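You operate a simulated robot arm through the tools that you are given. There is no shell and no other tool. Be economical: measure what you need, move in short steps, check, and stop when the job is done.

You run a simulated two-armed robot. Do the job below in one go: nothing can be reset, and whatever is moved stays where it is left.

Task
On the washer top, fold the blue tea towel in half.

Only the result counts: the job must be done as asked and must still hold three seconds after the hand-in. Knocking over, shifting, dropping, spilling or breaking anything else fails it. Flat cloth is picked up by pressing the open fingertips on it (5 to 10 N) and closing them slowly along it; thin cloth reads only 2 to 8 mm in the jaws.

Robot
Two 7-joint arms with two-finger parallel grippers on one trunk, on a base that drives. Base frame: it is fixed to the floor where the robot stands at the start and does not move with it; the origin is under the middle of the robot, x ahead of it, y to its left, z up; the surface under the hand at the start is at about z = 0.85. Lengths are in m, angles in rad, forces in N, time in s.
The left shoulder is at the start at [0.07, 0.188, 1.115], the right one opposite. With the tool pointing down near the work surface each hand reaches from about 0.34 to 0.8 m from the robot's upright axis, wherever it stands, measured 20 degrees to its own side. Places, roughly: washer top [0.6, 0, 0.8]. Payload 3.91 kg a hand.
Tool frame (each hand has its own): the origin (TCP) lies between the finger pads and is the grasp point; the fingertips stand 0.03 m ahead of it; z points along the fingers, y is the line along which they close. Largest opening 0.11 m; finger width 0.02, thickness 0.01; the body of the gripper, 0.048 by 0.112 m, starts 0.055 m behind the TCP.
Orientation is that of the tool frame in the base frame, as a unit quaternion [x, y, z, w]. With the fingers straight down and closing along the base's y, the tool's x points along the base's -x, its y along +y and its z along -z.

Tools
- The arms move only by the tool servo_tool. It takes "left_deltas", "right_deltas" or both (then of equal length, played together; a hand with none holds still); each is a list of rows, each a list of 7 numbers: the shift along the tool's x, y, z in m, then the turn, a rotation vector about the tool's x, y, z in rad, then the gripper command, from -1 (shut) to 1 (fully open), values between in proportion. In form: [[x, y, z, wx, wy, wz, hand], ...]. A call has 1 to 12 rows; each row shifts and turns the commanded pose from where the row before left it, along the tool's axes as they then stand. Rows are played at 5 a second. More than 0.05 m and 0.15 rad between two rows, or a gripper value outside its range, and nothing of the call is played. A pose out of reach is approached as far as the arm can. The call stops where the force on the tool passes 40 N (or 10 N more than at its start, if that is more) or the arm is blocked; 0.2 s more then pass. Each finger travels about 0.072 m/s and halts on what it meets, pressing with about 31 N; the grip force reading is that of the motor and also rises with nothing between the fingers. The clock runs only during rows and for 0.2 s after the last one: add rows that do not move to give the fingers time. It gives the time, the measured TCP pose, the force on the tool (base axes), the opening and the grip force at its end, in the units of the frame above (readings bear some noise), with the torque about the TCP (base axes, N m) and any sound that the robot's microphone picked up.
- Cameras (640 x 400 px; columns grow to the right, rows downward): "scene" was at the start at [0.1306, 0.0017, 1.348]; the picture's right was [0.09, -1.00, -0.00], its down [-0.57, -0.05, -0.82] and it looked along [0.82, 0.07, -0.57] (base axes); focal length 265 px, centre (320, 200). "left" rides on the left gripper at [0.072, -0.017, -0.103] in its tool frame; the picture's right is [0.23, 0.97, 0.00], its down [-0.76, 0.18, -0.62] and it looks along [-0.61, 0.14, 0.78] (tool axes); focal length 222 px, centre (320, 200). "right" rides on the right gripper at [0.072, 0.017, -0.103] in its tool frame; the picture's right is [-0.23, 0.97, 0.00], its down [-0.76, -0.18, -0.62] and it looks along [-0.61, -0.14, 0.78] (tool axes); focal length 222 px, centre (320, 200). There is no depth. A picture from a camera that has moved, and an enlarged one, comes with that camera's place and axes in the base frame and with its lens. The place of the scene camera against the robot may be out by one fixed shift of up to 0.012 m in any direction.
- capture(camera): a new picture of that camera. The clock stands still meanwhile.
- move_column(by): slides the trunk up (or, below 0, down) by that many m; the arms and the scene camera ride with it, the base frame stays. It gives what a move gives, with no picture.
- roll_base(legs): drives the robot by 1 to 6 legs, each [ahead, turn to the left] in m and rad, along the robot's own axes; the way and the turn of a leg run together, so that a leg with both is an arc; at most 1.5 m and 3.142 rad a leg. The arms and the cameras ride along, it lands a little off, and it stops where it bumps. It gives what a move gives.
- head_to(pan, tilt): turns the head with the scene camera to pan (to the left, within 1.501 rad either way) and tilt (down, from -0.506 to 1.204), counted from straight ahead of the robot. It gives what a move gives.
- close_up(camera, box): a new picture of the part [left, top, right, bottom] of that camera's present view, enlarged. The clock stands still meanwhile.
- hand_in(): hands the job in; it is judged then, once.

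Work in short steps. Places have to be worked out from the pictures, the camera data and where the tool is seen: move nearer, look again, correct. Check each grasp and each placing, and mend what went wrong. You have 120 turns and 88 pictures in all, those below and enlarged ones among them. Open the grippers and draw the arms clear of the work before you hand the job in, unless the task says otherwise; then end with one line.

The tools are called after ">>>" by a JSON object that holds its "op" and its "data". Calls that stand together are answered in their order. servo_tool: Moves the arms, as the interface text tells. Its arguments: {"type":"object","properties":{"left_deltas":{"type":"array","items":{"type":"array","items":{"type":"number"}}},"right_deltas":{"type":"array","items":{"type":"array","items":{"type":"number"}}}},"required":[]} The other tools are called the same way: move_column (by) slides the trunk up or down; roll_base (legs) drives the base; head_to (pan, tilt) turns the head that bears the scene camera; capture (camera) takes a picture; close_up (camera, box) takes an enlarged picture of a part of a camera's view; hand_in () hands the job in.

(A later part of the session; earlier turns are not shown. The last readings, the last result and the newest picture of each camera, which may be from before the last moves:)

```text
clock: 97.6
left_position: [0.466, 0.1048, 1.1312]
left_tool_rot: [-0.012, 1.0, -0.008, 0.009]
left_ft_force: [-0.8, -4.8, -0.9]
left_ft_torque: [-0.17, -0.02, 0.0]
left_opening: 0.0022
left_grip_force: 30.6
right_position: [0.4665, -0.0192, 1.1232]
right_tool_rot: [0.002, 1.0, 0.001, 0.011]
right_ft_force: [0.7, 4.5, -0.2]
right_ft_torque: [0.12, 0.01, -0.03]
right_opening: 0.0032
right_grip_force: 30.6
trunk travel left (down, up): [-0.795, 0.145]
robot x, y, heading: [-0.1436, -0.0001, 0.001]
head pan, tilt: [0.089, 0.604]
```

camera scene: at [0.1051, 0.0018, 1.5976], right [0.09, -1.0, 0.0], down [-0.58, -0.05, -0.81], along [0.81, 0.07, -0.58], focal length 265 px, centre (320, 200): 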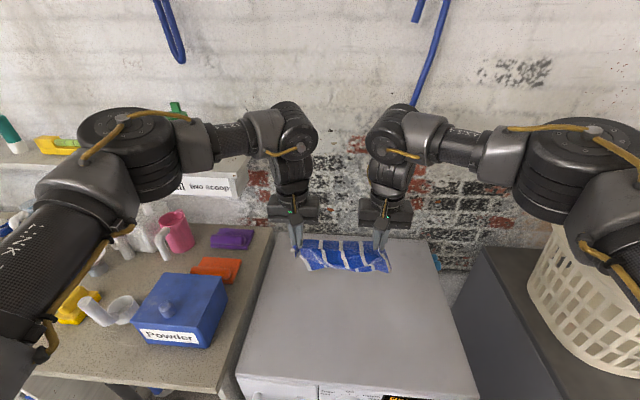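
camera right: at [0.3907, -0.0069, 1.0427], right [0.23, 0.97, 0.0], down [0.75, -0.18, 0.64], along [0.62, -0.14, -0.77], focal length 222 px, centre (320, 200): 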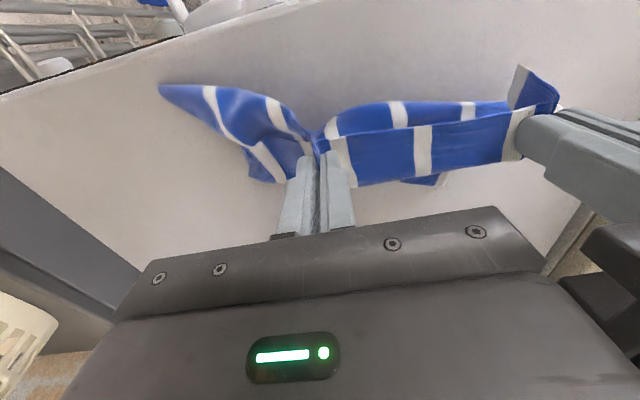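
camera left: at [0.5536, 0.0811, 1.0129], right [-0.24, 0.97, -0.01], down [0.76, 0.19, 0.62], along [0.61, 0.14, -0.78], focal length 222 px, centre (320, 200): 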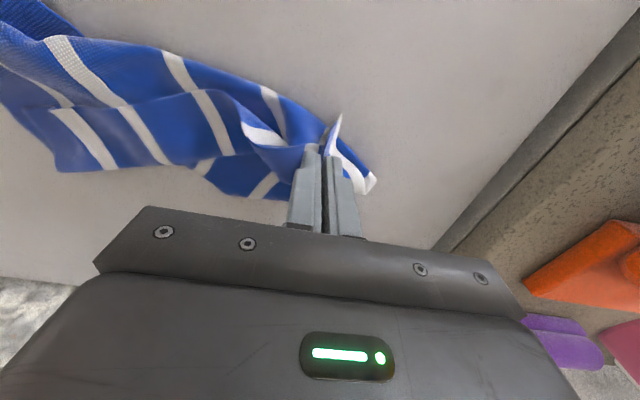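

>>> {"op": "servo_tool", "data": {"right_deltas": [[0, 0, 0, 0, 0, 0, -0.86], [0, 0, 0, 0, 0, 0, -0.86], [0, 0, 0, 0, 0, 0, -0.86], [0, 0, 0, 0, 0, 0, -1], [0, 0, 0, 0, 0, 0, -1], [0, 0, 0, 0, 0, 0, -1]]}}

```text
clock: 99.0
left_position: [0.4664, 0.1051, 1.1332]
left_tool_rot: [-0.012, 1.0, -0.008, 0.009]
left_ft_force: [-0.5, 0.9, 0.5]
left_ft_torque: [0.0, 0.03, 0.04]
left_opening: 0.0022
left_grip_force: 31.1
right_position: [0.4656, -0.0197, 1.1237]
right_tool_rot: [0.004, 1.0, 0.0, 0.011]
right_ft_force: [-0.4, -0.3, -0.2]
right_ft_torque: [-0.03, 0.0, 0.01]
right_opening: 0.0
right_grip_force: 31.0
trunk travel left (down, up): [-0.795, 0.145]
robot x, y, heading: [-0.141, 0.0, -0.005]
head pan, tilt: [0.089, 0.604]
```

The right lost both layers; the left still holds. I move the right hand aside, drive forward, and lay the towel by drawing the left grip back toward the robot while lowering, so the body spreads away on the +x side.

>>> {"op": "servo_tool", "data": {"right_deltas": [[0, -0.03, 0, 0, 0, 0, -0.3], [0, -0.04, 0, 0, 0, 0, -0.3], [0, -0.045, 0, 0, 0, 0, -0.3], [0, -0.045, 0, 0, 0, 0, -0.3], [0, -0.045, 0, 0, 0, 0, -0.3], [0, 0, 0, 0, 0, 0, -0.3]]}}

>>> {"op": "roll_base", "data": {"legs": [[0.17, 0]]}}

>>> {"op": "move_column", "data": {"by": -0.03}}

>>> {"op": "roll_base", "data": {"legs": [[-0.04, 0]]}}

>>> {"op": "move_column", "data": {"by": -0.04}}

>>> {"op": "roll_base", "data": {"legs": [[-0.05, 0]]}}

>>> {"op": "move_column", "data": {"by": -0.06}}

>>> {"op": "roll_base", "data": {"legs": [[-0.06, 0]]}}

>>> {"op": "move_column", "data": {"by": -0.07}}

>>> {"op": "roll_base", "data": {"legs": [[-0.05, 0]]}}

>>> {"op": "close_up", "data": {"camera": "scene", "box": [230, 180, 470, 330]}}

```text
clock: 100.4
left_position: [0.4627, 0.1004, 1.1307]
left_tool_rot: [-0.006, 1.0, -0.007, 0.009]
left_ft_force: [0.0, -0.4, 0.1]
left_ft_torque: [-0.05, 0.01, -0.02]
left_opening: 0.0019
left_grip_force: 30.7
right_position: [0.4631, -0.2204, 1.122]
right_tool_rot: [0.0, 1.0, -0.001, 0.011]
right_ft_force: [0.2, -0.3, 0.6]
right_ft_torque: [-0.03, -0.01, 0.01]
right_opening: 0.0383
right_grip_force: 0.0
trunk travel left (down, up): [-0.795, 0.145]
robot x, y, heading: [-0.1439, -0.0025, -0.004]
head pan, tilt: [0.089, 0.604]
```

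```text
clock: 101.9
left_position: [0.6308, 0.1009, 1.133]
left_tool_rot: [-0.007, 1.0, -0.006, 0.01]
left_ft_force: [-0.3, 0.4, 0.8]
left_ft_torque: [0.0, -0.03, 0.0]
left_opening: 0.0022
left_grip_force: 30.9
right_position: [0.6303, -0.2221, 1.1246]
right_tool_rot: [0.0, 1.0, 0.0, 0.013]
right_ft_force: [-0.3, 0.0, 1.2]
right_ft_torque: [0.0, -0.03, -0.03]
right_opening: 0.0384
right_grip_force: 0.0
trunk travel left (down, up): [-0.795, 0.145]
robot x, y, heading: [0.0327, 0.0023, 0.001]
head pan, tilt: [0.089, 0.604]
```

```text
clock: 102.7
left_position: [0.6364, 0.0994, 1.1004]
left_tool_rot: [-0.007, 1.0, -0.006, 0.008]
left_ft_force: [-0.5, -0.2, -1.0]
left_ft_torque: [0.01, 0.03, 0.03]
left_opening: 0.0021
left_grip_force: 31.1
right_position: [0.6353, -0.2216, 1.0927]
right_tool_rot: [0.001, 1.0, 0.0, 0.011]
right_ft_force: [0.3, 0.1, 0.0]
right_ft_torque: [-0.01, 0.01, -0.01]
right_opening: 0.0385
right_grip_force: 0.1
trunk travel left (down, up): [-0.765, 0.175]
robot x, y, heading: [0.0255, 0.0005, -0.004]
head pan, tilt: [0.089, 0.604]
```

```text
clock: 103.5
left_position: [0.5995, 0.0995, 1.097]
left_tool_rot: [-0.006, 1.0, -0.006, 0.005]
left_ft_force: [0.9, 0.8, -0.4]
left_ft_torque: [-0.05, 0.06, 0.02]
left_opening: 0.0022
left_grip_force: 31.5
right_position: [0.6019, -0.2215, 1.0873]
right_tool_rot: [-0.001, 1.0, 0.0, 0.008]
right_ft_force: [0.3, -0.5, -0.4]
right_ft_torque: [0.02, 0.08, 0.02]
right_opening: 0.0385
right_grip_force: 0.0
trunk travel left (down, up): [-0.765, 0.175]
robot x, y, heading: [-0.0138, -0.0011, -0.002]
head pan, tilt: [0.089, 0.604]
```

```text
clock: 104.4
left_position: [0.5925, 0.1013, 1.0625]
left_tool_rot: [-0.007, 1.0, -0.006, 0.01]
left_ft_force: [-1.0, 0.3, 0.2]
left_ft_torque: [-0.03, -0.02, -0.05]
left_opening: 0.0021
left_grip_force: 30.7
right_position: [0.5928, -0.2209, 1.0526]
right_tool_rot: [-0.001, 1.0, 0.001, 0.012]
right_ft_force: [-1.1, 0.8, 0.6]
right_ft_torque: [0.0, 0.0, 0.01]
right_opening: 0.0385
right_grip_force: 0.1
trunk travel left (down, up): [-0.725, 0.215]
robot x, y, heading: [-0.0108, -0.0019, 0.002]
head pan, tilt: [0.089, 0.604]
```

```text
clock: 105.3
left_position: [0.5526, 0.0998, 1.0573]
left_tool_rot: [-0.007, 1.0, -0.005, 0.005]
left_ft_force: [-0.4, -0.1, -0.9]
left_ft_torque: [0.0, 0.03, -0.02]
left_opening: 0.002
left_grip_force: 31.4
right_position: [0.5522, -0.2216, 1.0467]
right_tool_rot: [0.0, 1.0, 0.0, 0.007]
right_ft_force: [-0.1, 0.7, 0.5]
right_ft_torque: [-0.03, 0.04, 0.02]
right_opening: 0.0384
right_grip_force: 0.0
trunk travel left (down, up): [-0.725, 0.215]
robot x, y, heading: [-0.0607, 0.0008, -0.001]
head pan, tilt: [0.089, 0.604]
```

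```text
clock: 106.3
left_position: [0.5456, 0.1011, 1.0011]
left_tool_rot: [-0.008, 1.0, -0.006, 0.009]
left_ft_force: [0.1, -1.0, 0.0]
left_ft_torque: [-0.02, 0.03, 0.01]
left_opening: 0.0023
left_grip_force: 31.6
right_position: [0.5449, -0.2206, 0.9923]
right_tool_rot: [-0.001, 1.0, 0.001, 0.011]
right_ft_force: [0.5, 0.5, -0.3]
right_ft_torque: [0.02, 0.02, -0.01]
right_opening: 0.0387
right_grip_force: 0.1
trunk travel left (down, up): [-0.665, 0.275]
robot x, y, heading: [-0.0615, 0.0021, 0.001]
head pan, tilt: [0.089, 0.604]
```

```text
clock: 107.3
left_position: [0.4886, 0.1014, 0.9986]
left_tool_rot: [-0.008, 1.0, -0.006, 0.006]
left_ft_force: [0.4, -0.4, -0.5]
left_ft_torque: [-0.01, 0.02, -0.02]
left_opening: 0.002
left_grip_force: 31.8
right_position: [0.4899, -0.221, 0.989]
right_tool_rot: [0.0, 1.0, 0.0, 0.009]
right_ft_force: [1.1, 0.3, 0.1]
right_ft_torque: [-0.01, -0.03, -0.02]
right_opening: 0.0382
right_grip_force: 0.0
trunk travel left (down, up): [-0.665, 0.275]
robot x, y, heading: [-0.1238, 0.0024, 0.002]
head pan, tilt: [0.089, 0.604]
```

```text
clock: 108.4
left_position: [0.483, 0.1001, 0.9325]
left_tool_rot: [-0.008, 1.0, -0.005, 0.009]
left_ft_force: [0.1, -1.1, -0.1]
left_ft_torque: [0.01, 0.02, 0.01]
left_opening: 0.0021
left_grip_force: 31.0
right_position: [0.4835, -0.2215, 0.9224]
right_tool_rot: [0.0, 1.0, 0.001, 0.011]
right_ft_force: [-0.1, -0.3, 0.2]
right_ft_torque: [0.01, 0.03, -0.02]
right_opening: 0.0385
right_grip_force: 0.1
trunk travel left (down, up): [-0.595, 0.345]
robot x, y, heading: [-0.1199, 0.0008, -0.003]
head pan, tilt: [0.089, 0.604]
```

```text
clock: 109.3
left_position: [0.4348, 0.1015, 0.9314]
left_tool_rot: [-0.008, 1.0, -0.006, 0.009]
left_ft_force: [0.0, 0.4, 0.3]
left_ft_torque: [-0.01, 0.03, 0.03]
left_opening: 0.0019
left_grip_force: 30.8
right_position: [0.435, -0.2204, 0.9231]
right_tool_rot: [-0.001, 1.0, 0.0, 0.011]
right_ft_force: [-0.4, -0.2, 0.0]
right_ft_torque: [0.01, 0.01, -0.01]
right_opening: 0.0385
right_grip_force: 0.1
trunk travel left (down, up): [-0.595, 0.345]
robot x, y, heading: [-0.1696, 0.0014, -0.006]
head pan, tilt: [0.089, 0.604]
```

```text
2.67 times, centred on (350, 255) of scene
camera zoom: at [-0.0405, 0.0014, 1.3178], right [0.09, -1.0, 0.0], down [-0.57, -0.05, -0.82], along [0.82, 0.07, -0.57], focal length 707 px, centre (240, 53)
```

zoom: 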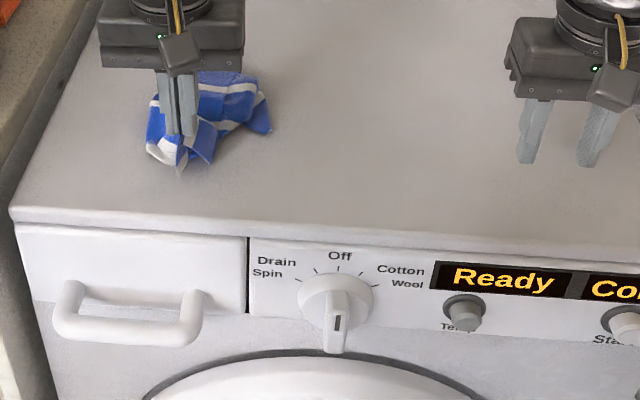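

The towel bunched up. I'll repeat the lengthwise lay-down, which gave a tidy state with the near edge straight on top. This time I'll keep the left grip high so the edge is raised off the lower layers when the right hand pinches it. First I hang it and lay it along y again.

>>> {"op": "move_column", "data": {"by": 0.255}}

>>> {"op": "roll_base", "data": {"legs": [[0.195, 0]]}}

>>> {"op": "servo_tool", "data": {"left_deltas": [[0, 0, 0, 0, 0, 0, -1], [0, -0.02, 0, 0, 0, 0, -1], [0, -0.035, 0, 0, 0, 0, -1], [0, -0.04, 0, 0, 0, 0, -1], [0, -0.04, 0, 0, 0, 0, -1], [0, -0.035, 0, 0, 0, 0, -1], [0, 0, 0, 0, 0, 0, -1], [0, 0, 0, 0, 0, 0, -1], [0, 0, 0, 0, 0, 0, -1]], "right_deltas": [[0, -0.03, 0, 0, 0, 0, -0.3], [0, -0.03, 0, 0, 0, 0, -0.3], [0, -0.03, 0, 0, 0, 0, -0.3], [0, 0, 0, 0, 0, 0, -0.3], [0, 0, 0, 0, 0, 0, -0.3], [0, 0, 0, 0, 0, 0, -0.3], [0, 0, 0, 0, 0, 0, -0.3], [0, 0, 0, 0, 0, 0, -0.3], [0, 0, 0, 0, 0, 0, -0.3]]}}

>>> {"op": "move_column", "data": {"by": -0.065}}

>>> {"op": "servo_tool", "data": {"left_deltas": [[0, 0.02, 0.018, 0, 0, 0, -1], [0, 0.022, 0.018, 0, 0, 0, -1], [0, 0.024, 0.018, 0, 0, 0, -1], [0, 0.026, 0.018, 0, 0, 0, -1], [0, 0.028, 0.018, 0, 0, 0, -1], [0, 0, 0, 0, 0, 0, -1]]}}

>>> {"op": "move_column", "data": {"by": -0.06}}

>>> {"op": "servo_tool", "data": {"left_deltas": [[0, 0.025, 0, 0, 0, 0, -1], [0, 0.025, 0, 0, 0, 0, -1], [0, 0, 0, 0, 0, 0, -1]]}}

>>> {"op": "close_up", "data": {"camera": "scene", "box": [250, 180, 450, 305]}}

```text
clock: 111.9
left_position: [0.4349, 0.1011, 1.1875]
left_tool_rot: [-0.008, 1.0, -0.005, 0.009]
left_ft_force: [0.0, -0.2, 0.3]
left_ft_torque: [-0.02, -0.02, -0.01]
left_opening: 0.0021
left_grip_force: 31.6
right_position: [0.4353, -0.2215, 1.1775]
right_tool_rot: [0.0, 1.0, 0.0, 0.011]
right_ft_force: [0.3, 0.4, -0.7]
right_ft_torque: [-0.03, -0.01, 0.01]
right_opening: 0.0387
right_grip_force: 0.0
trunk travel left (down, up): [-0.85, 0.09]
robot x, y, heading: [-0.1702, -0.003, 0.0]
head pan, tilt: [0.089, 0.604]
```

```text
clock: 113.5
left_position: [0.6236, 0.1018, 1.1892]
left_tool_rot: [-0.009, 1.0, -0.006, 0.012]
left_ft_force: [-0.9, -0.1, -0.4]
left_ft_torque: [0.01, -0.03, -0.03]
left_opening: 0.0023
left_grip_force: 31.0
right_position: [0.6247, -0.2204, 1.1802]
right_tool_rot: [0.0, 1.0, 0.001, 0.014]
right_ft_force: [-1.1, 0.2, 0.4]
right_ft_torque: [0.01, -0.08, -0.01]
right_opening: 0.0386
right_grip_force: 0.2
trunk travel left (down, up): [-0.85, 0.09]
robot x, y, heading: [0.0221, 0.001, 0.001]
head pan, tilt: [0.089, 0.604]
```

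```text
clock: 115.5
left_position: [0.6281, -0.0694, 1.1884]
left_tool_rot: [-0.008, 1.0, -0.005, 0.008]
left_ft_force: [0.7, -0.7, -1.2]
left_ft_torque: [0.0, 0.0, 0.0]
left_opening: 0.0019
left_grip_force: 31.5
right_position: [0.627, -0.3102, 1.1775]
right_tool_rot: [0.0, 1.0, 0.001, 0.012]
right_ft_force: [-0.1, 0.4, 0.1]
right_ft_torque: [0.03, -0.01, 0.01]
right_opening: 0.0385
right_grip_force: 0.0
trunk travel left (down, up): [-0.85, 0.09]
robot x, y, heading: [0.0179, 0.0003, -0.0]
head pan, tilt: [0.089, 0.604]
```

```text
clock: 116.5
left_position: [0.629, -0.0677, 1.1238]
left_tool_rot: [-0.008, 1.0, -0.006, 0.009]
left_ft_force: [0.0, -0.2, -0.3]
left_ft_torque: [-0.01, -0.02, 0.0]
left_opening: 0.0021
left_grip_force: 31.2
right_position: [0.628, -0.3095, 1.1138]
right_tool_rot: [-0.001, 1.0, 0.0, 0.013]
right_ft_force: [0.7, -0.1, -0.1]
right_ft_torque: [0.0, -0.02, 0.0]
right_opening: 0.0388
right_grip_force: 0.0
trunk travel left (down, up): [-0.785, 0.155]
robot x, y, heading: [0.0181, 0.0022, 0.002]
head pan, tilt: [0.089, 0.604]
```

```text
clock: 117.9
left_position: [0.6284, 0.0505, 1.0295]
left_tool_rot: [-0.008, 1.0, -0.005, 0.01]
left_ft_force: [-1.0, 0.0, 0.7]
left_ft_torque: [-0.01, 0.0, 0.0]
left_opening: 0.0021
left_grip_force: 31.1
right_position: [0.6275, -0.3106, 1.1137]
right_tool_rot: [-0.001, 1.0, 0.0, 0.012]
right_ft_force: [0.0, 0.3, 0.0]
right_ft_torque: [0.01, 0.0, -0.01]
right_opening: 0.0386
right_grip_force: 0.0
trunk travel left (down, up): [-0.785, 0.155]
robot x, y, heading: [0.023, -0.0012, -0.0]
head pan, tilt: [0.089, 0.604]
```

```text
clock: 118.9
left_position: [0.628, 0.0516, 0.969]
left_tool_rot: [-0.009, 1.0, -0.006, 0.009]
left_ft_force: [-0.2, -0.6, 0.2]
left_ft_torque: [0.0, -0.01, -0.03]
left_opening: 0.0021
left_grip_force: 30.5
right_position: [0.6275, -0.3092, 1.0539]
right_tool_rot: [-0.001, 1.0, 0.0, 0.012]
right_ft_force: [-0.5, 0.9, -0.1]
right_ft_torque: [-0.02, -0.03, -0.01]
right_opening: 0.0387
right_grip_force: 0.0
trunk travel left (down, up): [-0.725, 0.215]
robot x, y, heading: [0.023, 0.0005, 0.004]
head pan, tilt: [0.089, 0.604]
```

```text
clock: 119.7
left_position: [0.6287, 0.1017, 0.9714]
left_tool_rot: [-0.008, 1.0, -0.005, 0.009]
left_ft_force: [0.2, 0.6, 0.0]
left_ft_torque: [0.0, 0.0, 0.02]
left_opening: 0.0018
left_grip_force: 30.8
right_position: [0.6271, -0.3112, 1.0532]
right_tool_rot: [0.0, 1.0, 0.001, 0.011]
right_ft_force: [-0.2, -0.2, -0.3]
right_ft_torque: [-0.01, -0.01, -0.01]
right_opening: 0.0387
right_grip_force: 0.0
trunk travel left (down, up): [-0.725, 0.215]
robot x, y, heading: [0.0227, -0.0037, -0.0]
head pan, tilt: [0.089, 0.604]
```

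```text
3.20 times, centred on (350, 242) of scene
camera zoom: at [0.1523, 0.0002, 1.448], right [0.09, -1.0, 0.0], down [-0.57, -0.05, -0.82], along [0.82, 0.07, -0.57], focal length 848 px, centre (224, 64)
```

zoom: 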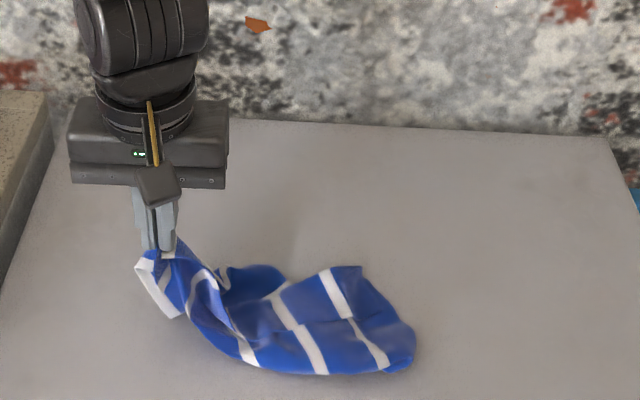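

A similar state with the near edge leading from the grip along the top. I pull the left a little further to straighten it and bring the right hand and camera in to locate the raised edge.

>>> {"op": "servo_tool", "data": {"left_deltas": [[0, 0.015, 0, 0, 0, 0, -1], [0, 0.015, 0, 0, 0, 0, -1], [0, 0.01, 0, 0, 0, 0, -1], [0, 0, 0, 0, 0, 0, -1], [0, 0, 0, 0, 0, 0, -1], [0, 0, 0, 0, 0, 0, -1], [0, 0, 0, 0, 0, 0, -1], [0, 0, 0, 0, 0, 0, -1]], "right_deltas": [[0, 0.04, 0, 0, 0, 0, -0.3], [0.005, 0.045, 0, 0, 0, 0, -0.3], [0.005, 0.045, 0, 0, 0, 0, -0.3], [0.005, 0.045, 0, 0, 0, 0, -0.3], [0.005, 0.045, 0, 0, 0, 0, -0.3], [0.005, 0.045, 0, 0, 0, 0, -0.3], [0, 0.03, 0, 0, 0, 0, -0.3], [0, 0, 0, 0, 0, 0, -0.3]]}}

>>> {"op": "capture", "data": {"camera": "right"}}

```text
clock: 121.5
left_position: [0.6283, 0.1409, 0.9691]
left_tool_rot: [-0.008, 1.0, -0.006, 0.009]
left_ft_force: [0.4, 0.1, 0.2]
left_ft_torque: [0.01, 0.0, 0.01]
left_opening: 0.0021
left_grip_force: 30.9
right_position: [0.6034, -0.0146, 1.0535]
right_tool_rot: [0.0, 1.0, 0.0, 0.011]
right_ft_force: [-0.6, -0.8, -0.2]
right_ft_torque: [0.01, -0.01, 0.02]
right_opening: 0.0385
right_grip_force: 0.1
trunk travel left (down, up): [-0.725, 0.215]
robot x, y, heading: [0.0188, 0.0006, 0.0]
head pan, tilt: [0.089, 0.604]
```

```text
4 pictures are left
camera right: at [0.5276, 0.0025, 1.1542], right [0.23, 0.97, 0.01], down [0.75, -0.18, 0.64], along [0.63, -0.14, -0.77], focal length 222 px, centre (320, 200)
```

right: 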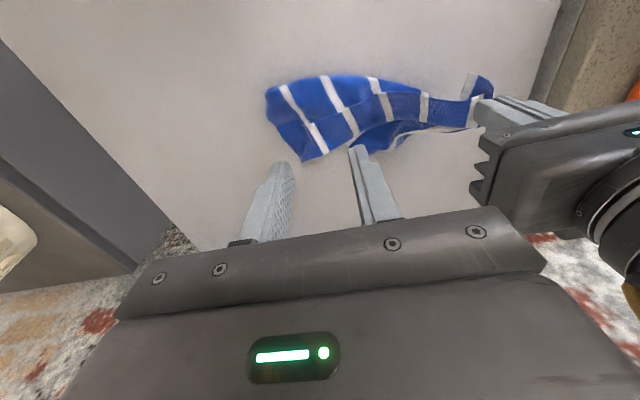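

The near edge runs from the left grip along about x≈0.62. I raise the left 3 cm more to lift that edge off the layers, and lower the right over it at y≈0.012 until I feel it.

>>> {"op": "servo_tool", "data": {"left_deltas": [[0, 0, -0.015, 0, 0, 0, -1], [0, 0, -0.015, 0, 0, 0, -1], [0, 0, 0, 0, 0, 0, -1], [0, 0, 0, 0, 0, 0, -1], [0, 0, 0, 0, 0, 0, -1]], "right_deltas": [[-0.015, 0.013, 0.03, 0, 0, 0, -0.3], [-0.015, 0.013, 0.03, 0, 0, 0, -0.3], [0, 0, 0.03, 0, 0, 0, -0.3], [0, 0, 0.02, 0, 0, 0, -0.3], [0, 0, 0, 0, 0, 0, -0.3]]}}

>>> {"op": "close_up", "data": {"camera": "right", "box": [200, 50, 480, 225]}}

```text
clock: 122.7
left_position: [0.6259, 0.1415, 0.9996]
left_tool_rot: [-0.009, 1.0, -0.006, 0.008]
left_ft_force: [0.9, -0.2, -0.2]
left_ft_torque: [0.02, 0.02, 0.03]
left_opening: 0.002
left_grip_force: 30.7
right_position: [0.6357, 0.0117, 0.942]
right_tool_rot: [0.0, 1.0, 0.0, 0.012]
right_ft_force: [0.1, 0.1, 0.9]
right_ft_torque: [-0.02, -0.02, 0.04]
right_opening: 0.0385
right_grip_force: 0.0
trunk travel left (down, up): [-0.725, 0.215]
robot x, y, heading: [0.0214, 0.0033, -0.003]
head pan, tilt: [0.089, 0.604]
```

```text
2.29 times, centred on (340, 138) of right
camera zoom: at [0.5602, 0.029, 1.0436], right [0.23, 0.97, 0.01], down [0.75, -0.18, 0.64], along [0.63, -0.14, -0.77], focal length 508 px, centre (274, 343)
```

zoom: 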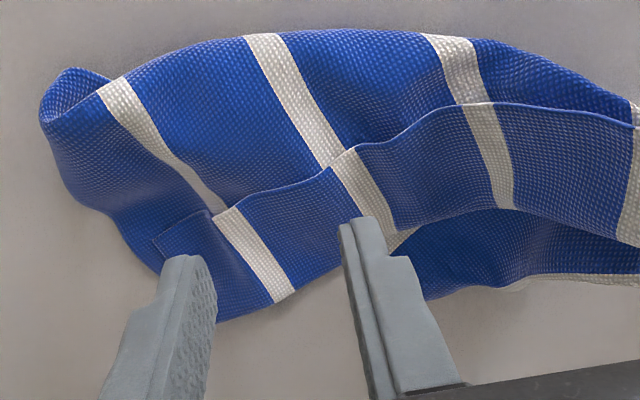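

Very clear now: the near edge runs from the left grip to corner C at (0.645, −0.037), lying on the flap only near C. I raise the left 3 cm more to peel it up, shift the right 12 mm toward +x and lower gently.

>>> {"op": "servo_tool", "data": {"left_deltas": [[0, 0, -0.015, 0, 0, 0, -1], [0, 0, -0.015, 0, 0, 0, -1], [0, 0, 0, 0, 0, 0, -1], [0, 0, 0, 0, 0, 0, -1], [0, 0, 0, 0, 0, 0, -1]], "right_deltas": [[-0.012, 0.0, 0, 0, 0, 0, -0.3], [0, 0, 0, 0, 0, 0, -0.3], [0, 0, 0.012, 0, 0, 0, -0.3], [0, 0, 0.01, 0, 0, 0, -0.3], [0, 0, 0, 0, 0, 0, -0.3]]}}

```text
clock: 123.9
left_position: [0.6282, 0.1421, 1.0282]
left_tool_rot: [-0.008, 1.0, -0.006, 0.009]
left_ft_force: [0.5, -1.4, 0.6]
left_ft_torque: [-0.02, 0.0, 0.01]
left_opening: 0.0019
left_grip_force: 31.2
right_position: [0.6474, 0.0119, 0.9214]
right_tool_rot: [-0.002, 1.0, 0.001, 0.012]
right_ft_force: [0.1, -0.2, 0.8]
right_ft_torque: [-0.01, 0.01, 0.03]
right_opening: 0.0383
right_grip_force: 0.2
trunk travel left (down, up): [-0.725, 0.215]
robot x, y, heading: [0.022, 0.0002, -0.003]
head pan, tilt: [0.089, 0.604]
```

>>> {"op": "servo_tool", "data": {"right_deltas": [[0, 0, 0.008, 0, 0, 0, -0.3], [0, 0, 0.006, 0, 0, 0, -0.3], [0, 0, 0, 0, 0, 0, -0.3]]}}

>>> {"op": "close_up", "data": {"camera": "right", "box": [180, 50, 460, 225]}}

```text
clock: 124.7
left_position: [0.6283, 0.143, 1.0287]
left_tool_rot: [-0.009, 1.0, -0.006, 0.009]
left_ft_force: [-0.1, 0.2, -0.6]
left_ft_torque: [-0.01, 0.01, 0.03]
left_opening: 0.0021
left_grip_force: 30.8
right_position: [0.6489, 0.0122, 0.9072]
right_tool_rot: [-0.001, 1.0, -0.001, 0.011]
right_ft_force: [0.3, -0.6, 0.3]
right_ft_torque: [-0.01, -0.01, 0.03]
right_opening: 0.0387
right_grip_force: 0.1
trunk travel left (down, up): [-0.725, 0.215]
robot x, y, heading: [0.022, 0.0015, 0.005]
head pan, tilt: [0.089, 0.604]
```

```text
2.29 times, centred on (320, 138) of right
camera zoom: at [0.5726, 0.0294, 1.0085], right [0.23, 0.97, 0.01], down [0.75, -0.18, 0.64], along [0.63, -0.14, -0.77], focal length 508 px, centre (320, 343)
```

zoom: 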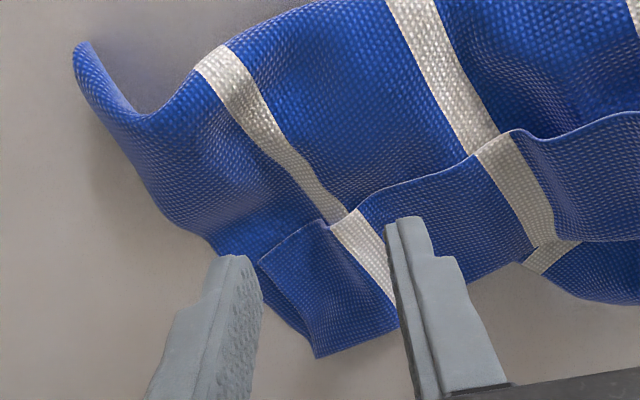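

The sheet slid along and C is now at about (0.652, −0.007). I narrow the opening to 24 mm, shift the right hand to sit just inside C, and lower toward light contact.

>>> {"op": "servo_tool", "data": {"right_deltas": [[-0.005, 0.01, 0, 0, 0, 0, -0.56], [0, 0, 0, 0, 0, 0, -0.56], [0, 0, 0.01, 0, 0, 0, -0.56], [0, 0, 0.008, 0, 0, 0, -0.56], [0, 0, 0.002, 0, 0, 0, -0.56], [0, 0, 0, 0, 0, 0, -0.56]]}}

```text
clock: 125.6
left_position: [0.6267, 0.1462, 1.0244]
left_tool_rot: [-0.01, 1.0, -0.001, 0.005]
left_ft_force: [-0.1, -0.3, -0.3]
left_ft_torque: [-0.04, -0.02, 0.02]
left_opening: 0.0023
left_grip_force: 31.1
right_position: [0.6558, 0.0204, 0.9009]
right_tool_rot: [0.003, 1.0, 0.0, 0.017]
right_ft_force: [-0.3, 0.1, -0.5]
right_ft_torque: [-0.01, 0.0, -0.03]
right_opening: 0.0241
right_grip_force: 0.1
trunk travel left (down, up): [-0.725, 0.215]
robot x, y, heading: [0.0239, 0.0035, -0.0]
head pan, tilt: [0.089, 0.604]
stopped in row 4 (left hand): the force on the tool passed its limit at 46 N (the readings are from after the stop); the commanded pose is now the measured one
```

The hands touched each other lightly. I move the left outward while lowering it (so the edge is not pulled), then continue down with the right.

>>> {"op": "servo_tool", "data": {"left_deltas": [[0, 0.01, 0.025, 0, 0, 0, -1], [0, 0.01, 0.025, 0, 0, 0, -1], [0, 0, 0, 0, 0, 0, -1], [0, 0, 0, 0, 0, 0, -1], [0, 0, 0, 0, 0, 0, -1]], "right_deltas": [[0, 0, 0, 0, 0, 0, -0.5], [0, 0, 0, 0, 0, 0, -0.5], [0, 0, 0.008, 0, 0, 0, -0.5], [0, 0, 0.005, 0, 0, 0, -0.5], [0, 0, 0, 0, 0, 0, -0.5]]}}

```text
clock: 126.8
left_position: [0.6239, 0.1664, 0.9752]
left_tool_rot: [-0.01, 1.0, -0.001, 0.004]
left_ft_force: [-0.5, 0.0, -0.2]
left_ft_torque: [0.01, 0.0, 0.0]
left_opening: 0.0023
left_grip_force: 30.9
right_position: [0.6559, 0.0194, 0.8881]
right_tool_rot: [0.001, 1.0, 0.002, 0.016]
right_ft_force: [-0.8, 0.7, -0.5]
right_ft_torque: [0.0, 0.0, 0.01]
right_opening: 0.0274
right_grip_force: 0.1
trunk travel left (down, up): [-0.725, 0.215]
robot x, y, heading: [0.0196, 0.0007, -0.006]
head pan, tilt: [0.089, 0.604]
```

>>> {"op": "servo_tool", "data": {"right_deltas": [[0, 0, 0.002, 0, 0, 0, -0.5], [0, 0, 0.0015, 0, 0, 0, -0.5], [0, 0, 0, 0, 0, 0, -0.5]]}}

```text
clock: 127.6
left_position: [0.6251, 0.1675, 0.9753]
left_tool_rot: [-0.01, 1.0, -0.001, 0.004]
left_ft_force: [0.2, 0.0, -0.3]
left_ft_torque: [-0.01, 0.04, 0.0]
left_opening: 0.002
left_grip_force: 31.1
right_position: [0.6559, 0.0196, 0.8846]
right_tool_rot: [0.002, 1.0, 0.002, 0.015]
right_ft_force: [-0.8, -0.8, -0.4]
right_ft_torque: [0.01, 0.01, 0.01]
right_opening: 0.0273
right_grip_force: 0.0
trunk travel left (down, up): [-0.725, 0.215]
robot x, y, heading: [0.0226, 0.0035, -0.001]
head pan, tilt: [0.089, 0.604]
```

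Still no contact; I go 1 mm lower, then close slowly.

>>> {"op": "servo_tool", "data": {"right_deltas": [[0, 0, 0.0012, 0, 0, 0, -0.5], [0, 0, 0, 0, 0, 0, -0.5]]}}

```text
clock: 128.2
left_position: [0.6242, 0.1662, 0.9744]
left_tool_rot: [-0.01, 1.0, -0.002, 0.004]
left_ft_force: [0.2, 0.3, 0.1]
left_ft_torque: [-0.06, -0.04, 0.0]
left_opening: 0.002
left_grip_force: 31.2
right_position: [0.6555, 0.0193, 0.8834]
right_tool_rot: [0.003, 1.0, 0.002, 0.016]
right_ft_force: [0.1, -0.1, 1.4]
right_ft_torque: [0.01, 0.03, 0.01]
right_opening: 0.0277
right_grip_force: 0.2
trunk travel left (down, up): [-0.725, 0.215]
robot x, y, heading: [0.0218, -0.0033, 0.003]
head pan, tilt: [0.089, 0.604]
```

Contact at 1.4 N. I close slowly, keeping it light.

>>> {"op": "servo_tool", "data": {"right_deltas": [[0, 0, 0.0004, 0, 0, 0, -0.55], [0, 0, 0, 0, 0, 0, -0.62], [0, 0, 0, 0, 0, 0, -0.69], [0, 0, 0, 0, 0, 0, -0.76], [0, 0, 0, 0, 0, 0, -0.83], [0, 0, 0, 0, 0, 0, -0.9], [0, 0, 0, 0, 0, 0, -1], [0, 0, 0, 0, 0, 0, -1], [0, 0, 0, 0, 0, 0, -1]]}}

```text
clock: 130.2
left_position: [0.6239, 0.1666, 0.9748]
left_tool_rot: [-0.01, 1.0, 0.0, 0.005]
left_ft_force: [-0.6, 0.3, 0.8]
left_ft_torque: [-0.03, 0.01, 0.0]
left_opening: 0.0021
left_grip_force: 30.8
right_position: [0.6561, 0.0197, 0.8834]
right_tool_rot: [0.002, 1.0, 0.002, 0.017]
right_ft_force: [0.7, 0.5, 3.5]
right_ft_torque: [0.03, 0.0, -0.04]
right_opening: 0.0024
right_grip_force: 31.5
trunk travel left (down, up): [-0.725, 0.215]
robot x, y, heading: [0.0223, -0.0016, -0.002]
head pan, tilt: [0.089, 0.604]
```

2.4 mm: a single layer. I lift the right to the left's height and spread the hands until the edge comes under slight tension.

>>> {"op": "servo_tool", "data": {"left_deltas": [[0, 0, 0, 0, 0, 0, -1], [0, 0, 0, 0, 0, 0, -1], [0, 0, 0, 0, 0, 0, -1], [0, 0, 0, 0, 0, 0, -1], [-0.008, 0, 0, 0, 0, 0, -1], [-0.008, 0, 0, 0, 0, 0, -1]], "right_deltas": [[0, 0, -0.02, 0, 0, 0, -1], [0, 0, -0.025, 0, 0, 0, -1], [0, 0, -0.025, 0, 0, 0, -1], [0, 0, -0.022, 0, 0, 0, -1], [0.008, -0.015, 0, 0, 0, 0, -1], [0.008, -0.01, 0, 0, 0, 0, -1]]}}

>>> {"op": "move_column", "data": {"by": 0.17}}

>>> {"op": "servo_tool", "data": {"right_deltas": [[0, -0.01, 0, 0, 0, 0, -1], [0, -0.008, 0, 0, 0, 0, -1], [0, 0, 0, 0, 0, 0, -1]]}}

```text
clock: 131.6
left_position: [0.6403, 0.1665, 0.9742]
left_tool_rot: [-0.011, 1.0, -0.001, 0.004]
left_ft_force: [-0.1, 0.2, 0.1]
left_ft_torque: [-0.04, 0.0, 0.02]
left_opening: 0.0021
left_grip_force: 31.2
right_position: [0.6383, -0.0063, 0.9735]
right_tool_rot: [0.002, 1.0, 0.001, 0.016]
right_ft_force: [1.1, -0.4, -1.0]
right_ft_torque: [-0.03, -0.01, -0.02]
right_opening: 0.0023
right_grip_force: 31.5
trunk travel left (down, up): [-0.725, 0.215]
robot x, y, heading: [0.024, -0.0034, -0.001]
head pan, tilt: [0.089, 0.604]
```

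```text
clock: 133.5
left_position: [0.6419, 0.1674, 1.1459]
left_tool_rot: [-0.011, 1.0, -0.001, 0.006]
left_ft_force: [0.0, -0.4, 0.1]
left_ft_torque: [-0.01, 0.01, 0.02]
left_opening: 0.0023
left_grip_force: 30.6
right_position: [0.6377, -0.0059, 1.1425]
right_tool_rot: [0.001, 1.0, 0.001, 0.015]
right_ft_force: [-1.0, -0.7, 0.6]
right_ft_torque: [0.01, 0.0, -0.01]
right_opening: 0.002
right_grip_force: 30.7
trunk travel left (down, up): [-0.895, 0.045]
robot x, y, heading: [0.0204, -0.0002, -0.002]
head pan, tilt: [0.089, 0.604]
```

```text
clock: 134.3
left_position: [0.6428, 0.1653, 1.1442]
left_tool_rot: [-0.01, 1.0, -0.001, 0.004]
left_ft_force: [0.5, -0.7, 0.1]
left_ft_torque: [0.0, 0.0, 0.01]
left_opening: 0.0019
left_grip_force: 30.6
right_position: [0.6384, -0.0246, 1.1444]
right_tool_rot: [0.003, 1.0, 0.002, 0.016]
right_ft_force: [0.2, 0.1, 0.5]
right_ft_torque: [-0.02, -0.03, 0.01]
right_opening: 0.0021
right_grip_force: 30.6
trunk travel left (down, up): [-0.895, 0.045]
robot x, y, heading: [0.0214, 0.0023, 0.001]
head pan, tilt: [0.089, 0.604]
```

Both hold a single layer with slack. I spread a bit more and shift both hands 6 cm to the right, toward the washer's middle.

>>> {"op": "servo_tool", "data": {"left_deltas": [[0, -0.02, 0, 0, 0, 0, -1], [0, -0.02, 0, 0, 0, 0, -1], [0, -0.02, 0, 0, 0, 0, -1], [0, 0, 0, 0, 0, 0, -1], [0, 0, 0, 0, 0, 0, -1]], "right_deltas": [[0, -0.024, 0, 0, 0, 0, -1], [0, -0.024, 0, 0, 0, 0, -1], [0, -0.024, 0, 0, 0, 0, -1], [0, 0, 0, 0, 0, 0, -1], [0, 0, 0, 0, 0, 0, -1]]}}

```text
clock: 135.5
left_position: [0.6421, 0.1068, 1.1448]
left_tool_rot: [-0.01, 1.0, 0.0, 0.004]
left_ft_force: [-0.5, 0.4, -0.5]
left_ft_torque: [-0.02, 0.03, 0.01]
left_opening: 0.0022
left_grip_force: 31.2
right_position: [0.6383, -0.0954, 1.1426]
right_tool_rot: [0.001, 1.0, 0.002, 0.016]
right_ft_force: [0.4, -0.6, 0.5]
right_ft_torque: [0.02, -0.01, 0.0]
right_opening: 0.0022
right_grip_force: 31.2
trunk travel left (down, up): [-0.895, 0.045]
robot x, y, heading: [0.0249, -0.0001, 0.001]
head pan, tilt: [0.089, 0.604]
```

>>> {"op": "servo_tool", "data": {"right_deltas": [[0, -0.005, 0, 0, 0, 0, -1], [0, 0, 0, 0, 0, 0, -1]]}}

>>> {"op": "servo_tool", "data": {"right_deltas": [[0, -0.005, 0, 0, 0, 0, -1], [0, 0, 0, 0, 0, 0, -1]]}}

>>> {"op": "capture", "data": {"camera": "scene"}}

```text
clock: 136.1
left_position: [0.6418, 0.1063, 1.1446]
left_tool_rot: [-0.01, 1.0, -0.001, 0.004]
left_ft_force: [-0.6, -2.1, 0.3]
left_ft_torque: [-0.14, 0.01, 0.01]
left_opening: 0.0022
left_grip_force: 31.2
right_position: [0.6391, -0.1008, 1.1416]
right_tool_rot: [0.002, 1.0, 0.002, 0.016]
right_ft_force: [0.9, 2.4, -0.7]
right_ft_torque: [0.11, -0.01, 0.05]
right_opening: 0.0026
right_grip_force: 31.3
trunk travel left (down, up): [-0.895, 0.045]
robot x, y, heading: [0.0232, -0.001, 0.003]
head pan, tilt: [0.089, 0.604]
```

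```text
clock: 136.7
left_position: [0.6428, 0.1051, 1.1451]
left_tool_rot: [-0.01, 1.0, -0.002, 0.005]
left_ft_force: [0.1, -8.7, -0.4]
left_ft_torque: [-0.29, 0.0, 0.02]
left_opening: 0.0021
left_grip_force: 30.6
right_position: [0.6374, -0.1052, 1.1432]
right_tool_rot: [0.001, 1.0, 0.004, 0.016]
right_ft_force: [0.9, 7.4, -0.6]
right_ft_torque: [0.25, -0.02, 0.05]
right_opening: 0.0022
right_grip_force: 31.1
trunk travel left (down, up): [-0.895, 0.045]
robot x, y, heading: [0.0241, 0.0047, -0.002]
head pan, tilt: [0.089, 0.604]
```

```text
1 pictures are left
camera scene: at [0.1522, 0.002, 1.618], right [0.09, -1.0, 0.0], down [-0.57, -0.05, -0.82], along [0.82, 0.07, -0.57], focal length 265 px, centre (320, 200)
```

scene: 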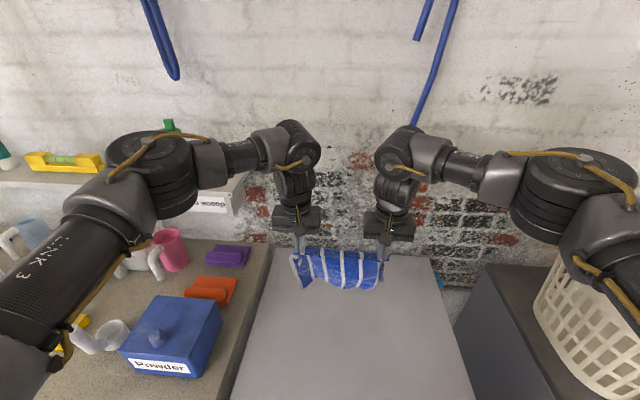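

Excellent: the towel hangs as one full sheet (about 18.5 cm) with a taut near edge. I ease the tension, back up, then lower it in small steps while moving forward, so the far half lies down trailing toward the robot.

>>> {"op": "servo_tool", "data": {"right_deltas": [[0, 0.005, 0, 0, 0, 0, -1], [0, 0, 0, 0, 0, 0, -1]]}}

>>> {"op": "roll_base", "data": {"legs": [[-0.12, 0]]}}

>>> {"op": "move_column", "data": {"by": -0.08}}

>>> {"op": "roll_base", "data": {"legs": [[0.04, 0]]}}

>>> {"op": "move_column", "data": {"by": -0.02}}

>>> {"op": "roll_base", "data": {"legs": [[0.03, 0]]}}

>>> {"op": "move_column", "data": {"by": -0.02}}

>>> {"op": "roll_base", "data": {"legs": [[0.03, 0]]}}

>>> {"op": "move_column", "data": {"by": -0.02}}

>>> {"op": "roll_base", "data": {"legs": [[0.03, 0]]}}

>>> {"op": "move_column", "data": {"by": -0.02}}

```text
clock: 137.3
left_position: [0.6421, 0.106, 1.1442]
left_tool_rot: [-0.01, 1.0, -0.001, 0.004]
left_ft_force: [0.5, -3.2, -1.0]
left_ft_torque: [-0.17, 0.01, -0.01]
left_opening: 0.002
left_grip_force: 30.9
right_position: [0.6378, -0.1016, 1.1422]
right_tool_rot: [0.003, 1.0, 0.001, 0.016]
right_ft_force: [0.3, 3.6, 0.0]
right_ft_torque: [0.11, -0.01, 0.05]
right_opening: 0.0022
right_grip_force: 30.8
trunk travel left (down, up): [-0.895, 0.045]
robot x, y, heading: [0.0194, 0.0033, 0.004]
head pan, tilt: [0.089, 0.604]
```

```text
clock: 138.6
left_position: [0.5411, 0.1046, 1.1389]
left_tool_rot: [-0.011, 1.0, 0.0, -0.002]
left_ft_force: [-0.7, -2.6, 0.6]
left_ft_torque: [-0.07, -0.06, 0.01]
left_opening: 0.0021
left_grip_force: 31.3
right_position: [0.5362, -0.1019, 1.1357]
right_tool_rot: [0.005, 1.0, 0.001, 0.009]
right_ft_force: [-0.4, 2.1, -0.4]
right_ft_torque: [0.06, -0.06, 0.01]
right_opening: 0.0026
right_grip_force: 31.1
trunk travel left (down, up): [-0.895, 0.045]
robot x, y, heading: [-0.0979, 0.0014, 0.004]
head pan, tilt: [0.089, 0.604]
```

```text
clock: 139.7
left_position: [0.5174, 0.1056, 1.0696]
left_tool_rot: [-0.01, 1.0, -0.001, 0.008]
left_ft_force: [-0.6, -2.0, -0.4]
left_ft_torque: [-0.11, -0.04, 0.01]
left_opening: 0.0022
left_grip_force: 30.7
right_position: [0.513, -0.1002, 1.0664]
right_tool_rot: [0.005, 1.0, 0.002, 0.019]
right_ft_force: [-0.1, 0.6, -0.1]
right_ft_torque: [0.04, 0.03, 0.01]
right_opening: 0.0025
right_grip_force: 30.7
trunk travel left (down, up): [-0.815, 0.125]
robot x, y, heading: [-0.0986, -0.0015, 0.002]
head pan, tilt: [0.089, 0.604]
```

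```text
clock: 140.6
left_position: [0.5534, 0.1049, 1.0726]
left_tool_rot: [-0.01, 1.0, -0.001, 0.01]
left_ft_force: [-0.4, -1.7, -0.2]
left_ft_torque: [-0.09, 0.01, -0.03]
left_opening: 0.0021
left_grip_force: 30.9
right_position: [0.548, -0.1028, 1.0689]
right_tool_rot: [0.003, 1.0, 0.002, 0.022]
right_ft_force: [-0.4, 2.9, -0.5]
right_ft_torque: [0.05, -0.01, 0.01]
right_opening: 0.0024
right_grip_force: 30.9
trunk travel left (down, up): [-0.815, 0.125]
robot x, y, heading: [-0.0567, 0.0015, -0.003]
head pan, tilt: [0.089, 0.604]
```

```text
clock: 141.3
left_position: [0.554, 0.1047, 1.0528]
left_tool_rot: [-0.011, 1.0, 0.0, 0.011]
left_ft_force: [-1.4, -2.2, 0.4]
left_ft_torque: [-0.05, -0.01, 0.04]
left_opening: 0.0022
left_grip_force: 31.0
right_position: [0.5487, -0.1009, 1.0491]
right_tool_rot: [0.004, 1.0, 0.001, 0.022]
right_ft_force: [-0.4, 2.0, -0.1]
right_ft_torque: [0.09, -0.07, 0.0]
right_opening: 0.0021
right_grip_force: 31.0
trunk travel left (down, up): [-0.795, 0.145]
robot x, y, heading: [-0.0533, -0.0009, -0.002]
head pan, tilt: [0.089, 0.604]
```

```text
clock: 142.1
left_position: [0.5804, 0.105, 1.0534]
left_tool_rot: [-0.009, 1.0, -0.001, 0.013]
left_ft_force: [0.5, -1.9, 0.3]
left_ft_torque: [-0.08, -0.01, 0.02]
left_opening: 0.002
left_grip_force: 31.3
right_position: [0.5762, -0.1014, 1.0519]
right_tool_rot: [0.002, 1.0, 0.002, 0.024]
right_ft_force: [0.5, 2.2, 1.2]
right_ft_torque: [0.12, 0.01, 0.02]
right_opening: 0.0019
right_grip_force: 30.8
trunk travel left (down, up): [-0.795, 0.145]
robot x, y, heading: [-0.0289, -0.0024, 0.001]
head pan, tilt: [0.089, 0.604]
```

```text
clock: 142.8
left_position: [0.5814, 0.1046, 1.034]
left_tool_rot: [-0.01, 1.0, -0.002, 0.012]
left_ft_force: [-0.4, -1.3, 0.0]
left_ft_torque: [-0.07, 0.02, 0.0]
left_opening: 0.002
left_grip_force: 30.7
right_position: [0.5772, -0.0998, 1.0326]
right_tool_rot: [0.001, 1.0, 0.002, 0.024]
right_ft_force: [-0.9, 2.2, 0.2]
right_ft_torque: [0.09, -0.02, 0.04]
right_opening: 0.0021
right_grip_force: 30.9
trunk travel left (down, up): [-0.775, 0.165]
robot x, y, heading: [-0.0264, -0.0023, 0.001]
head pan, tilt: [0.089, 0.604]
```

```text
clock: 143.6
left_position: [0.607, 0.1032, 1.0377]
left_tool_rot: [-0.009, 1.0, -0.001, 0.015]
left_ft_force: [-0.3, -2.3, 1.0]
left_ft_torque: [-0.05, -0.02, -0.01]
left_opening: 0.002
left_grip_force: 30.7
right_position: [0.6014, -0.1003, 1.0342]
right_tool_rot: [0.001, 1.0, 0.002, 0.026]
right_ft_force: [0.1, 1.2, 0.4]
right_ft_torque: [0.05, -0.03, 0.05]
right_opening: 0.0023
right_grip_force: 31.2
trunk travel left (down, up): [-0.775, 0.165]
robot x, y, heading: [0.0015, -0.0002, -0.002]
head pan, tilt: [0.089, 0.604]
```

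```text
clock: 144.3
left_position: [0.6089, 0.1051, 1.0164]
left_tool_rot: [-0.009, 1.0, -0.001, 0.013]
left_ft_force: [-1.7, -1.3, 0.2]
left_ft_torque: [-0.06, -0.01, 0.01]
left_opening: 0.0022
left_grip_force: 31.5
right_position: [0.606, -0.1011, 1.0139]
right_tool_rot: [0.001, 1.0, 0.002, 0.025]
right_ft_force: [-0.9, 1.4, 0.6]
right_ft_torque: [0.04, -0.01, -0.02]
right_opening: 0.0022
right_grip_force: 30.7
trunk travel left (down, up): [-0.755, 0.185]
robot x, y, heading: [0.0015, 0.0005, -0.003]
head pan, tilt: [0.089, 0.604]
```

```text
clock: 145.1
left_position: [0.6345, 0.1054, 1.0203]
left_tool_rot: [-0.009, 1.0, -0.001, 0.016]
left_ft_force: [-1.9, -2.1, -0.5]
left_ft_torque: [-0.07, -0.04, -0.01]
left_opening: 0.0022
left_grip_force: 30.9
right_position: [0.6297, -0.101, 1.0178]
right_tool_rot: [0.001, 1.0, 0.001, 0.028]
right_ft_force: [-1.2, 0.2, 1.4]
right_ft_torque: [0.06, -0.02, -0.01]
right_opening: 0.0022
right_grip_force: 31.2
trunk travel left (down, up): [-0.755, 0.185]
robot x, y, heading: [0.0333, 0.005, 0.003]
head pan, tilt: [0.089, 0.604]
```

```text
clock: 145.8
left_position: [0.6383, 0.1055, 0.9966]
left_tool_rot: [-0.008, 1.0, -0.001, 0.014]
left_ft_force: [-0.8, -1.0, 0.4]
left_ft_torque: [-0.03, -0.04, 0.02]
left_opening: 0.0023
left_grip_force: 31.6
right_position: [0.6343, -0.1006, 0.9949]
right_tool_rot: [0.001, 1.0, 0.002, 0.025]
right_ft_force: [-0.2, 0.4, 0.1]
right_ft_torque: [0.02, -0.05, 0.02]
right_opening: 0.0022
right_grip_force: 31.4
trunk travel left (down, up): [-0.735, 0.205]
robot x, y, heading: [0.0343, -0.0011, 0.001]
head pan, tilt: [0.089, 0.604]
```

The forces hint at slight drag toward the robot (−x), as wanted. I finish laying the half (3 cm forward, 3 cm down) and use the last picture to see where the far edge lies.

>>> {"op": "servo_tool", "data": {"left_deltas": [[-0.01, 0, 0.01, 0, 0, 0, -1], [-0.01, 0, 0.01, 0, 0, 0, -1], [-0.01, 0, 0.01, 0, 0, 0, -1], [0, 0, 0, 0, 0, 0, -1]], "right_deltas": [[-0.012, 0, 0.009, 0, 0, 0, -1], [-0.012, 0, 0.01, 0, 0, 0, -1], [-0.01, 0, 0.01, 0, 0, 0, -1], [0, 0, 0, 0, 0, 0, -1]]}}

>>> {"op": "close_up", "data": {"camera": "scene", "box": [250, 190, 450, 315]}}

```text
clock: 146.8
left_position: [0.6698, 0.1057, 0.9663]
left_tool_rot: [-0.008, 1.0, -0.001, 0.014]
left_ft_force: [-0.2, -1.9, -0.1]
left_ft_torque: [-0.02, 0.0, 0.01]
left_opening: 0.0022
left_grip_force: 31.2
right_position: [0.6704, -0.1011, 0.9661]
right_tool_rot: [0.001, 1.0, 0.001, 0.025]
right_ft_force: [0.4, 1.3, -0.2]
right_ft_torque: [0.04, -0.01, 0.04]
right_opening: 0.0022
right_grip_force: 31.1
trunk travel left (down, up): [-0.735, 0.205]
robot x, y, heading: [0.0317, -0.0045, -0.001]
head pan, tilt: [0.089, 0.604]
```

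```text
3.20 times, centred on (350, 252) of scene
camera zoom: at [0.1629, 0.0018, 1.4581], right [0.09, -1.0, 0.0], down [-0.57, -0.05, -0.82], along [0.82, 0.07, -0.57], focal length 848 px, centre (224, 32)
```

zoom: 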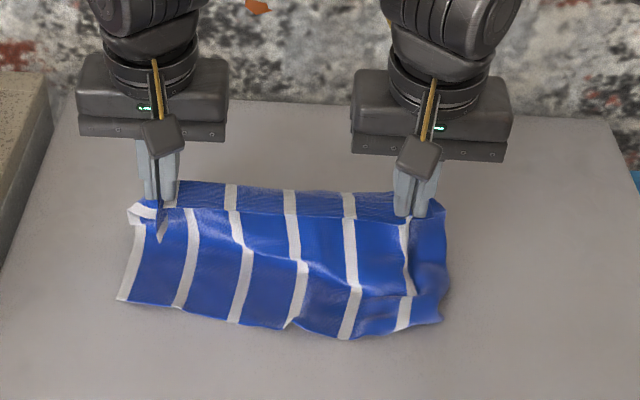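

It worked: the far half lies flat with its edge at x≈0.61–0.63 on the robot side, and the near edge is held above, pointing the same way. Now I bring the near edge back and down over the far edge.

>>> {"op": "servo_tool", "data": {"left_deltas": [[0.006, 0, 0.007, 0, 0, 0, -1], [0.006, 0, 0.007, 0, 0, 0, -1], [0.006, 0, 0.007, 0, 0, 0, -1], [0.006, 0, 0.007, 0, 0, 0, -1], [0, 0, 0, 0, 0, 0, -1]], "right_deltas": [[0.006, 0, 0.007, 0, 0, 0, -1], [0.006, 0, 0.007, 0, 0, 0, -1], [0.006, 0, 0.007, 0, 0, 0, -1], [0.006, 0, 0.007, 0, 0, 0, -1], [0, 0, 0, 0, 0, 0, -1]]}}

>>> {"op": "move_column", "data": {"by": -0.025}}

>>> {"op": "servo_tool", "data": {"left_deltas": [[0.006, 0, 0.003, 0, 0, 0, -1], [0.006, 0, 0.003, 0, 0, 0, -1], [0.004, 0, 0, 0, 0, 0, -1], [0, 0, 0, 0, 0, 0, -1]], "right_deltas": [[0.006, 0, 0.003, 0, 0, 0, -1], [0.006, 0, 0.003, 0, 0, 0, -1], [0.004, 0, 0, 0, 0, 0, -1], [0, 0, 0, 0, 0, 0, -1]]}}

```text
clock: 148.0
left_position: [0.6475, 0.106, 0.9385]
left_tool_rot: [-0.009, 1.0, -0.002, 0.013]
left_ft_force: [-0.3, -2.0, 0.1]
left_ft_torque: [-0.05, 0.0, 0.01]
left_opening: 0.0023
left_grip_force: 31.0
right_position: [0.6487, -0.1, 0.9368]
right_tool_rot: [0.001, 1.0, 0.002, 0.025]
right_ft_force: [-0.1, 0.7, 0.1]
right_ft_torque: [0.06, 0.0, 0.02]
right_opening: 0.0025
right_grip_force: 31.0
trunk travel left (down, up): [-0.735, 0.205]
robot x, y, heading: [0.0333, -0.0006, -0.003]
head pan, tilt: [0.089, 0.604]
```

```text
clock: 148.7
left_position: [0.6468, 0.1067, 0.914]
left_tool_rot: [-0.008, 1.0, -0.001, 0.013]
left_ft_force: [0.5, -2.8, 0.4]
left_ft_torque: [-0.12, -0.02, 0.03]
left_opening: 0.0023
left_grip_force: 30.8
right_position: [0.6479, -0.1, 0.912]
right_tool_rot: [0.001, 1.0, 0.002, 0.025]
right_ft_force: [0.0, 1.3, -0.7]
right_ft_torque: [0.05, -0.02, 0.03]
right_opening: 0.0025
right_grip_force: 31.0
trunk travel left (down, up): [-0.71, 0.23]
robot x, y, heading: [0.0321, 0.0014, 0.0]
head pan, tilt: [0.089, 0.604]
```

```text
clock: 149.7
left_position: [0.6328, 0.1057, 0.9075]
left_tool_rot: [-0.009, 1.0, -0.001, 0.014]
left_ft_force: [-0.5, -1.4, 0.8]
left_ft_torque: [-0.09, -0.02, -0.01]
left_opening: 0.0021
left_grip_force: 31.2
right_position: [0.632, -0.1008, 0.9053]
right_tool_rot: [0.0, 1.0, 0.002, 0.024]
right_ft_force: [0.1, 1.4, 1.1]
right_ft_torque: [0.07, -0.01, 0.03]
right_opening: 0.0021
right_grip_force: 30.9
trunk travel left (down, up): [-0.71, 0.23]
robot x, y, heading: [0.0307, 0.0021, -0.001]
head pan, tilt: [0.089, 0.604]
```

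Hands are over the target line (near edge at x≈0.62). I lower the last 1.5 cm, open slowly so the rucks unfold outward, wait, and rise straight up.

>>> {"op": "servo_tool", "data": {"left_deltas": [[0, 0, 0.008, 0, 0, 0, -1], [0, 0, 0.008, 0, 0, 0, -1], [0, 0, 0, 0, 0, 0, -0.9], [0, 0, 0, 0, 0, 0, -0.75], [0, 0, 0, 0, 0, 0, -0.6], [0, 0, 0, 0, 0, 0, -0.45], [0, 0, 0, 0, 0, 0, -0.3], [0, 0, 0, 0, 0, 0, -0.25], [0, 0, 0, 0, 0, 0, -0.25]], "right_deltas": [[0, 0, 0.008, 0, 0, 0, -1], [0, 0, 0.006, 0, 0, 0, -1], [0, 0, 0, 0, 0, 0, -0.9], [0, 0, 0, 0, 0, 0, -0.75], [0, 0, 0, 0, 0, 0, -0.6], [0, 0, 0, 0, 0, 0, -0.5], [0, 0, 0, 0, 0, 0, -0.45], [0, 0, 0, 0, 0, 0, -0.4], [0, 0, 0, 0, 0, 0, -0.4]]}}

>>> {"op": "servo_tool", "data": {"left_deltas": [[0, 0, -0.01, 0, 0, 0, -0.25], [0, 0, -0.02, 0, 0, 0, -0.25], [0, 0, -0.04, 0, 0, 0, -0.25], [0, 0, 0, 0, 0, 0, -0.25]], "right_deltas": [[0, 0, -0.01, 0, 0, 0, -0.4], [0, 0, -0.02, 0, 0, 0, -0.4], [0, 0, -0.04, 0, 0, 0, -0.4], [0, 0, 0, 0, 0, 0, -0.4]]}}

```text
clock: 151.7
left_position: [0.6322, 0.1053, 0.8914]
left_tool_rot: [-0.008, 1.0, 0.0, 0.013]
left_ft_force: [0.0, -0.2, 0.0]
left_ft_torque: [-0.02, -0.04, 0.03]
left_opening: 0.0411
left_grip_force: 0.1
right_position: [0.635, -0.1002, 0.8897]
right_tool_rot: [0.001, 1.0, 0.002, 0.025]
right_ft_force: [0.0, 0.0, -0.9]
right_ft_torque: [0.0, 0.04, 0.0]
right_opening: 0.0328
right_grip_force: 0.2
trunk travel left (down, up): [-0.71, 0.23]
robot x, y, heading: [0.0312, 0.0003, 0.002]
head pan, tilt: [0.089, 0.604]
```

```text
clock: 152.7
left_position: [0.6311, 0.1062, 0.9611]
left_tool_rot: [-0.009, 1.0, -0.001, 0.012]
left_ft_force: [-0.4, 0.3, -0.4]
left_ft_torque: [0.01, 0.03, 0.03]
left_opening: 0.0413
left_grip_force: 0.0
right_position: [0.6315, -0.0999, 0.9595]
right_tool_rot: [0.001, 1.0, 0.002, 0.023]
right_ft_force: [1.0, -0.9, -0.6]
right_ft_torque: [-0.03, 0.06, -0.01]
right_opening: 0.033
right_grip_force: 0.1
trunk travel left (down, up): [-0.71, 0.23]
robot x, y, heading: [0.0354, -0.0026, 0.003]
head pan, tilt: [0.089, 0.604]
```

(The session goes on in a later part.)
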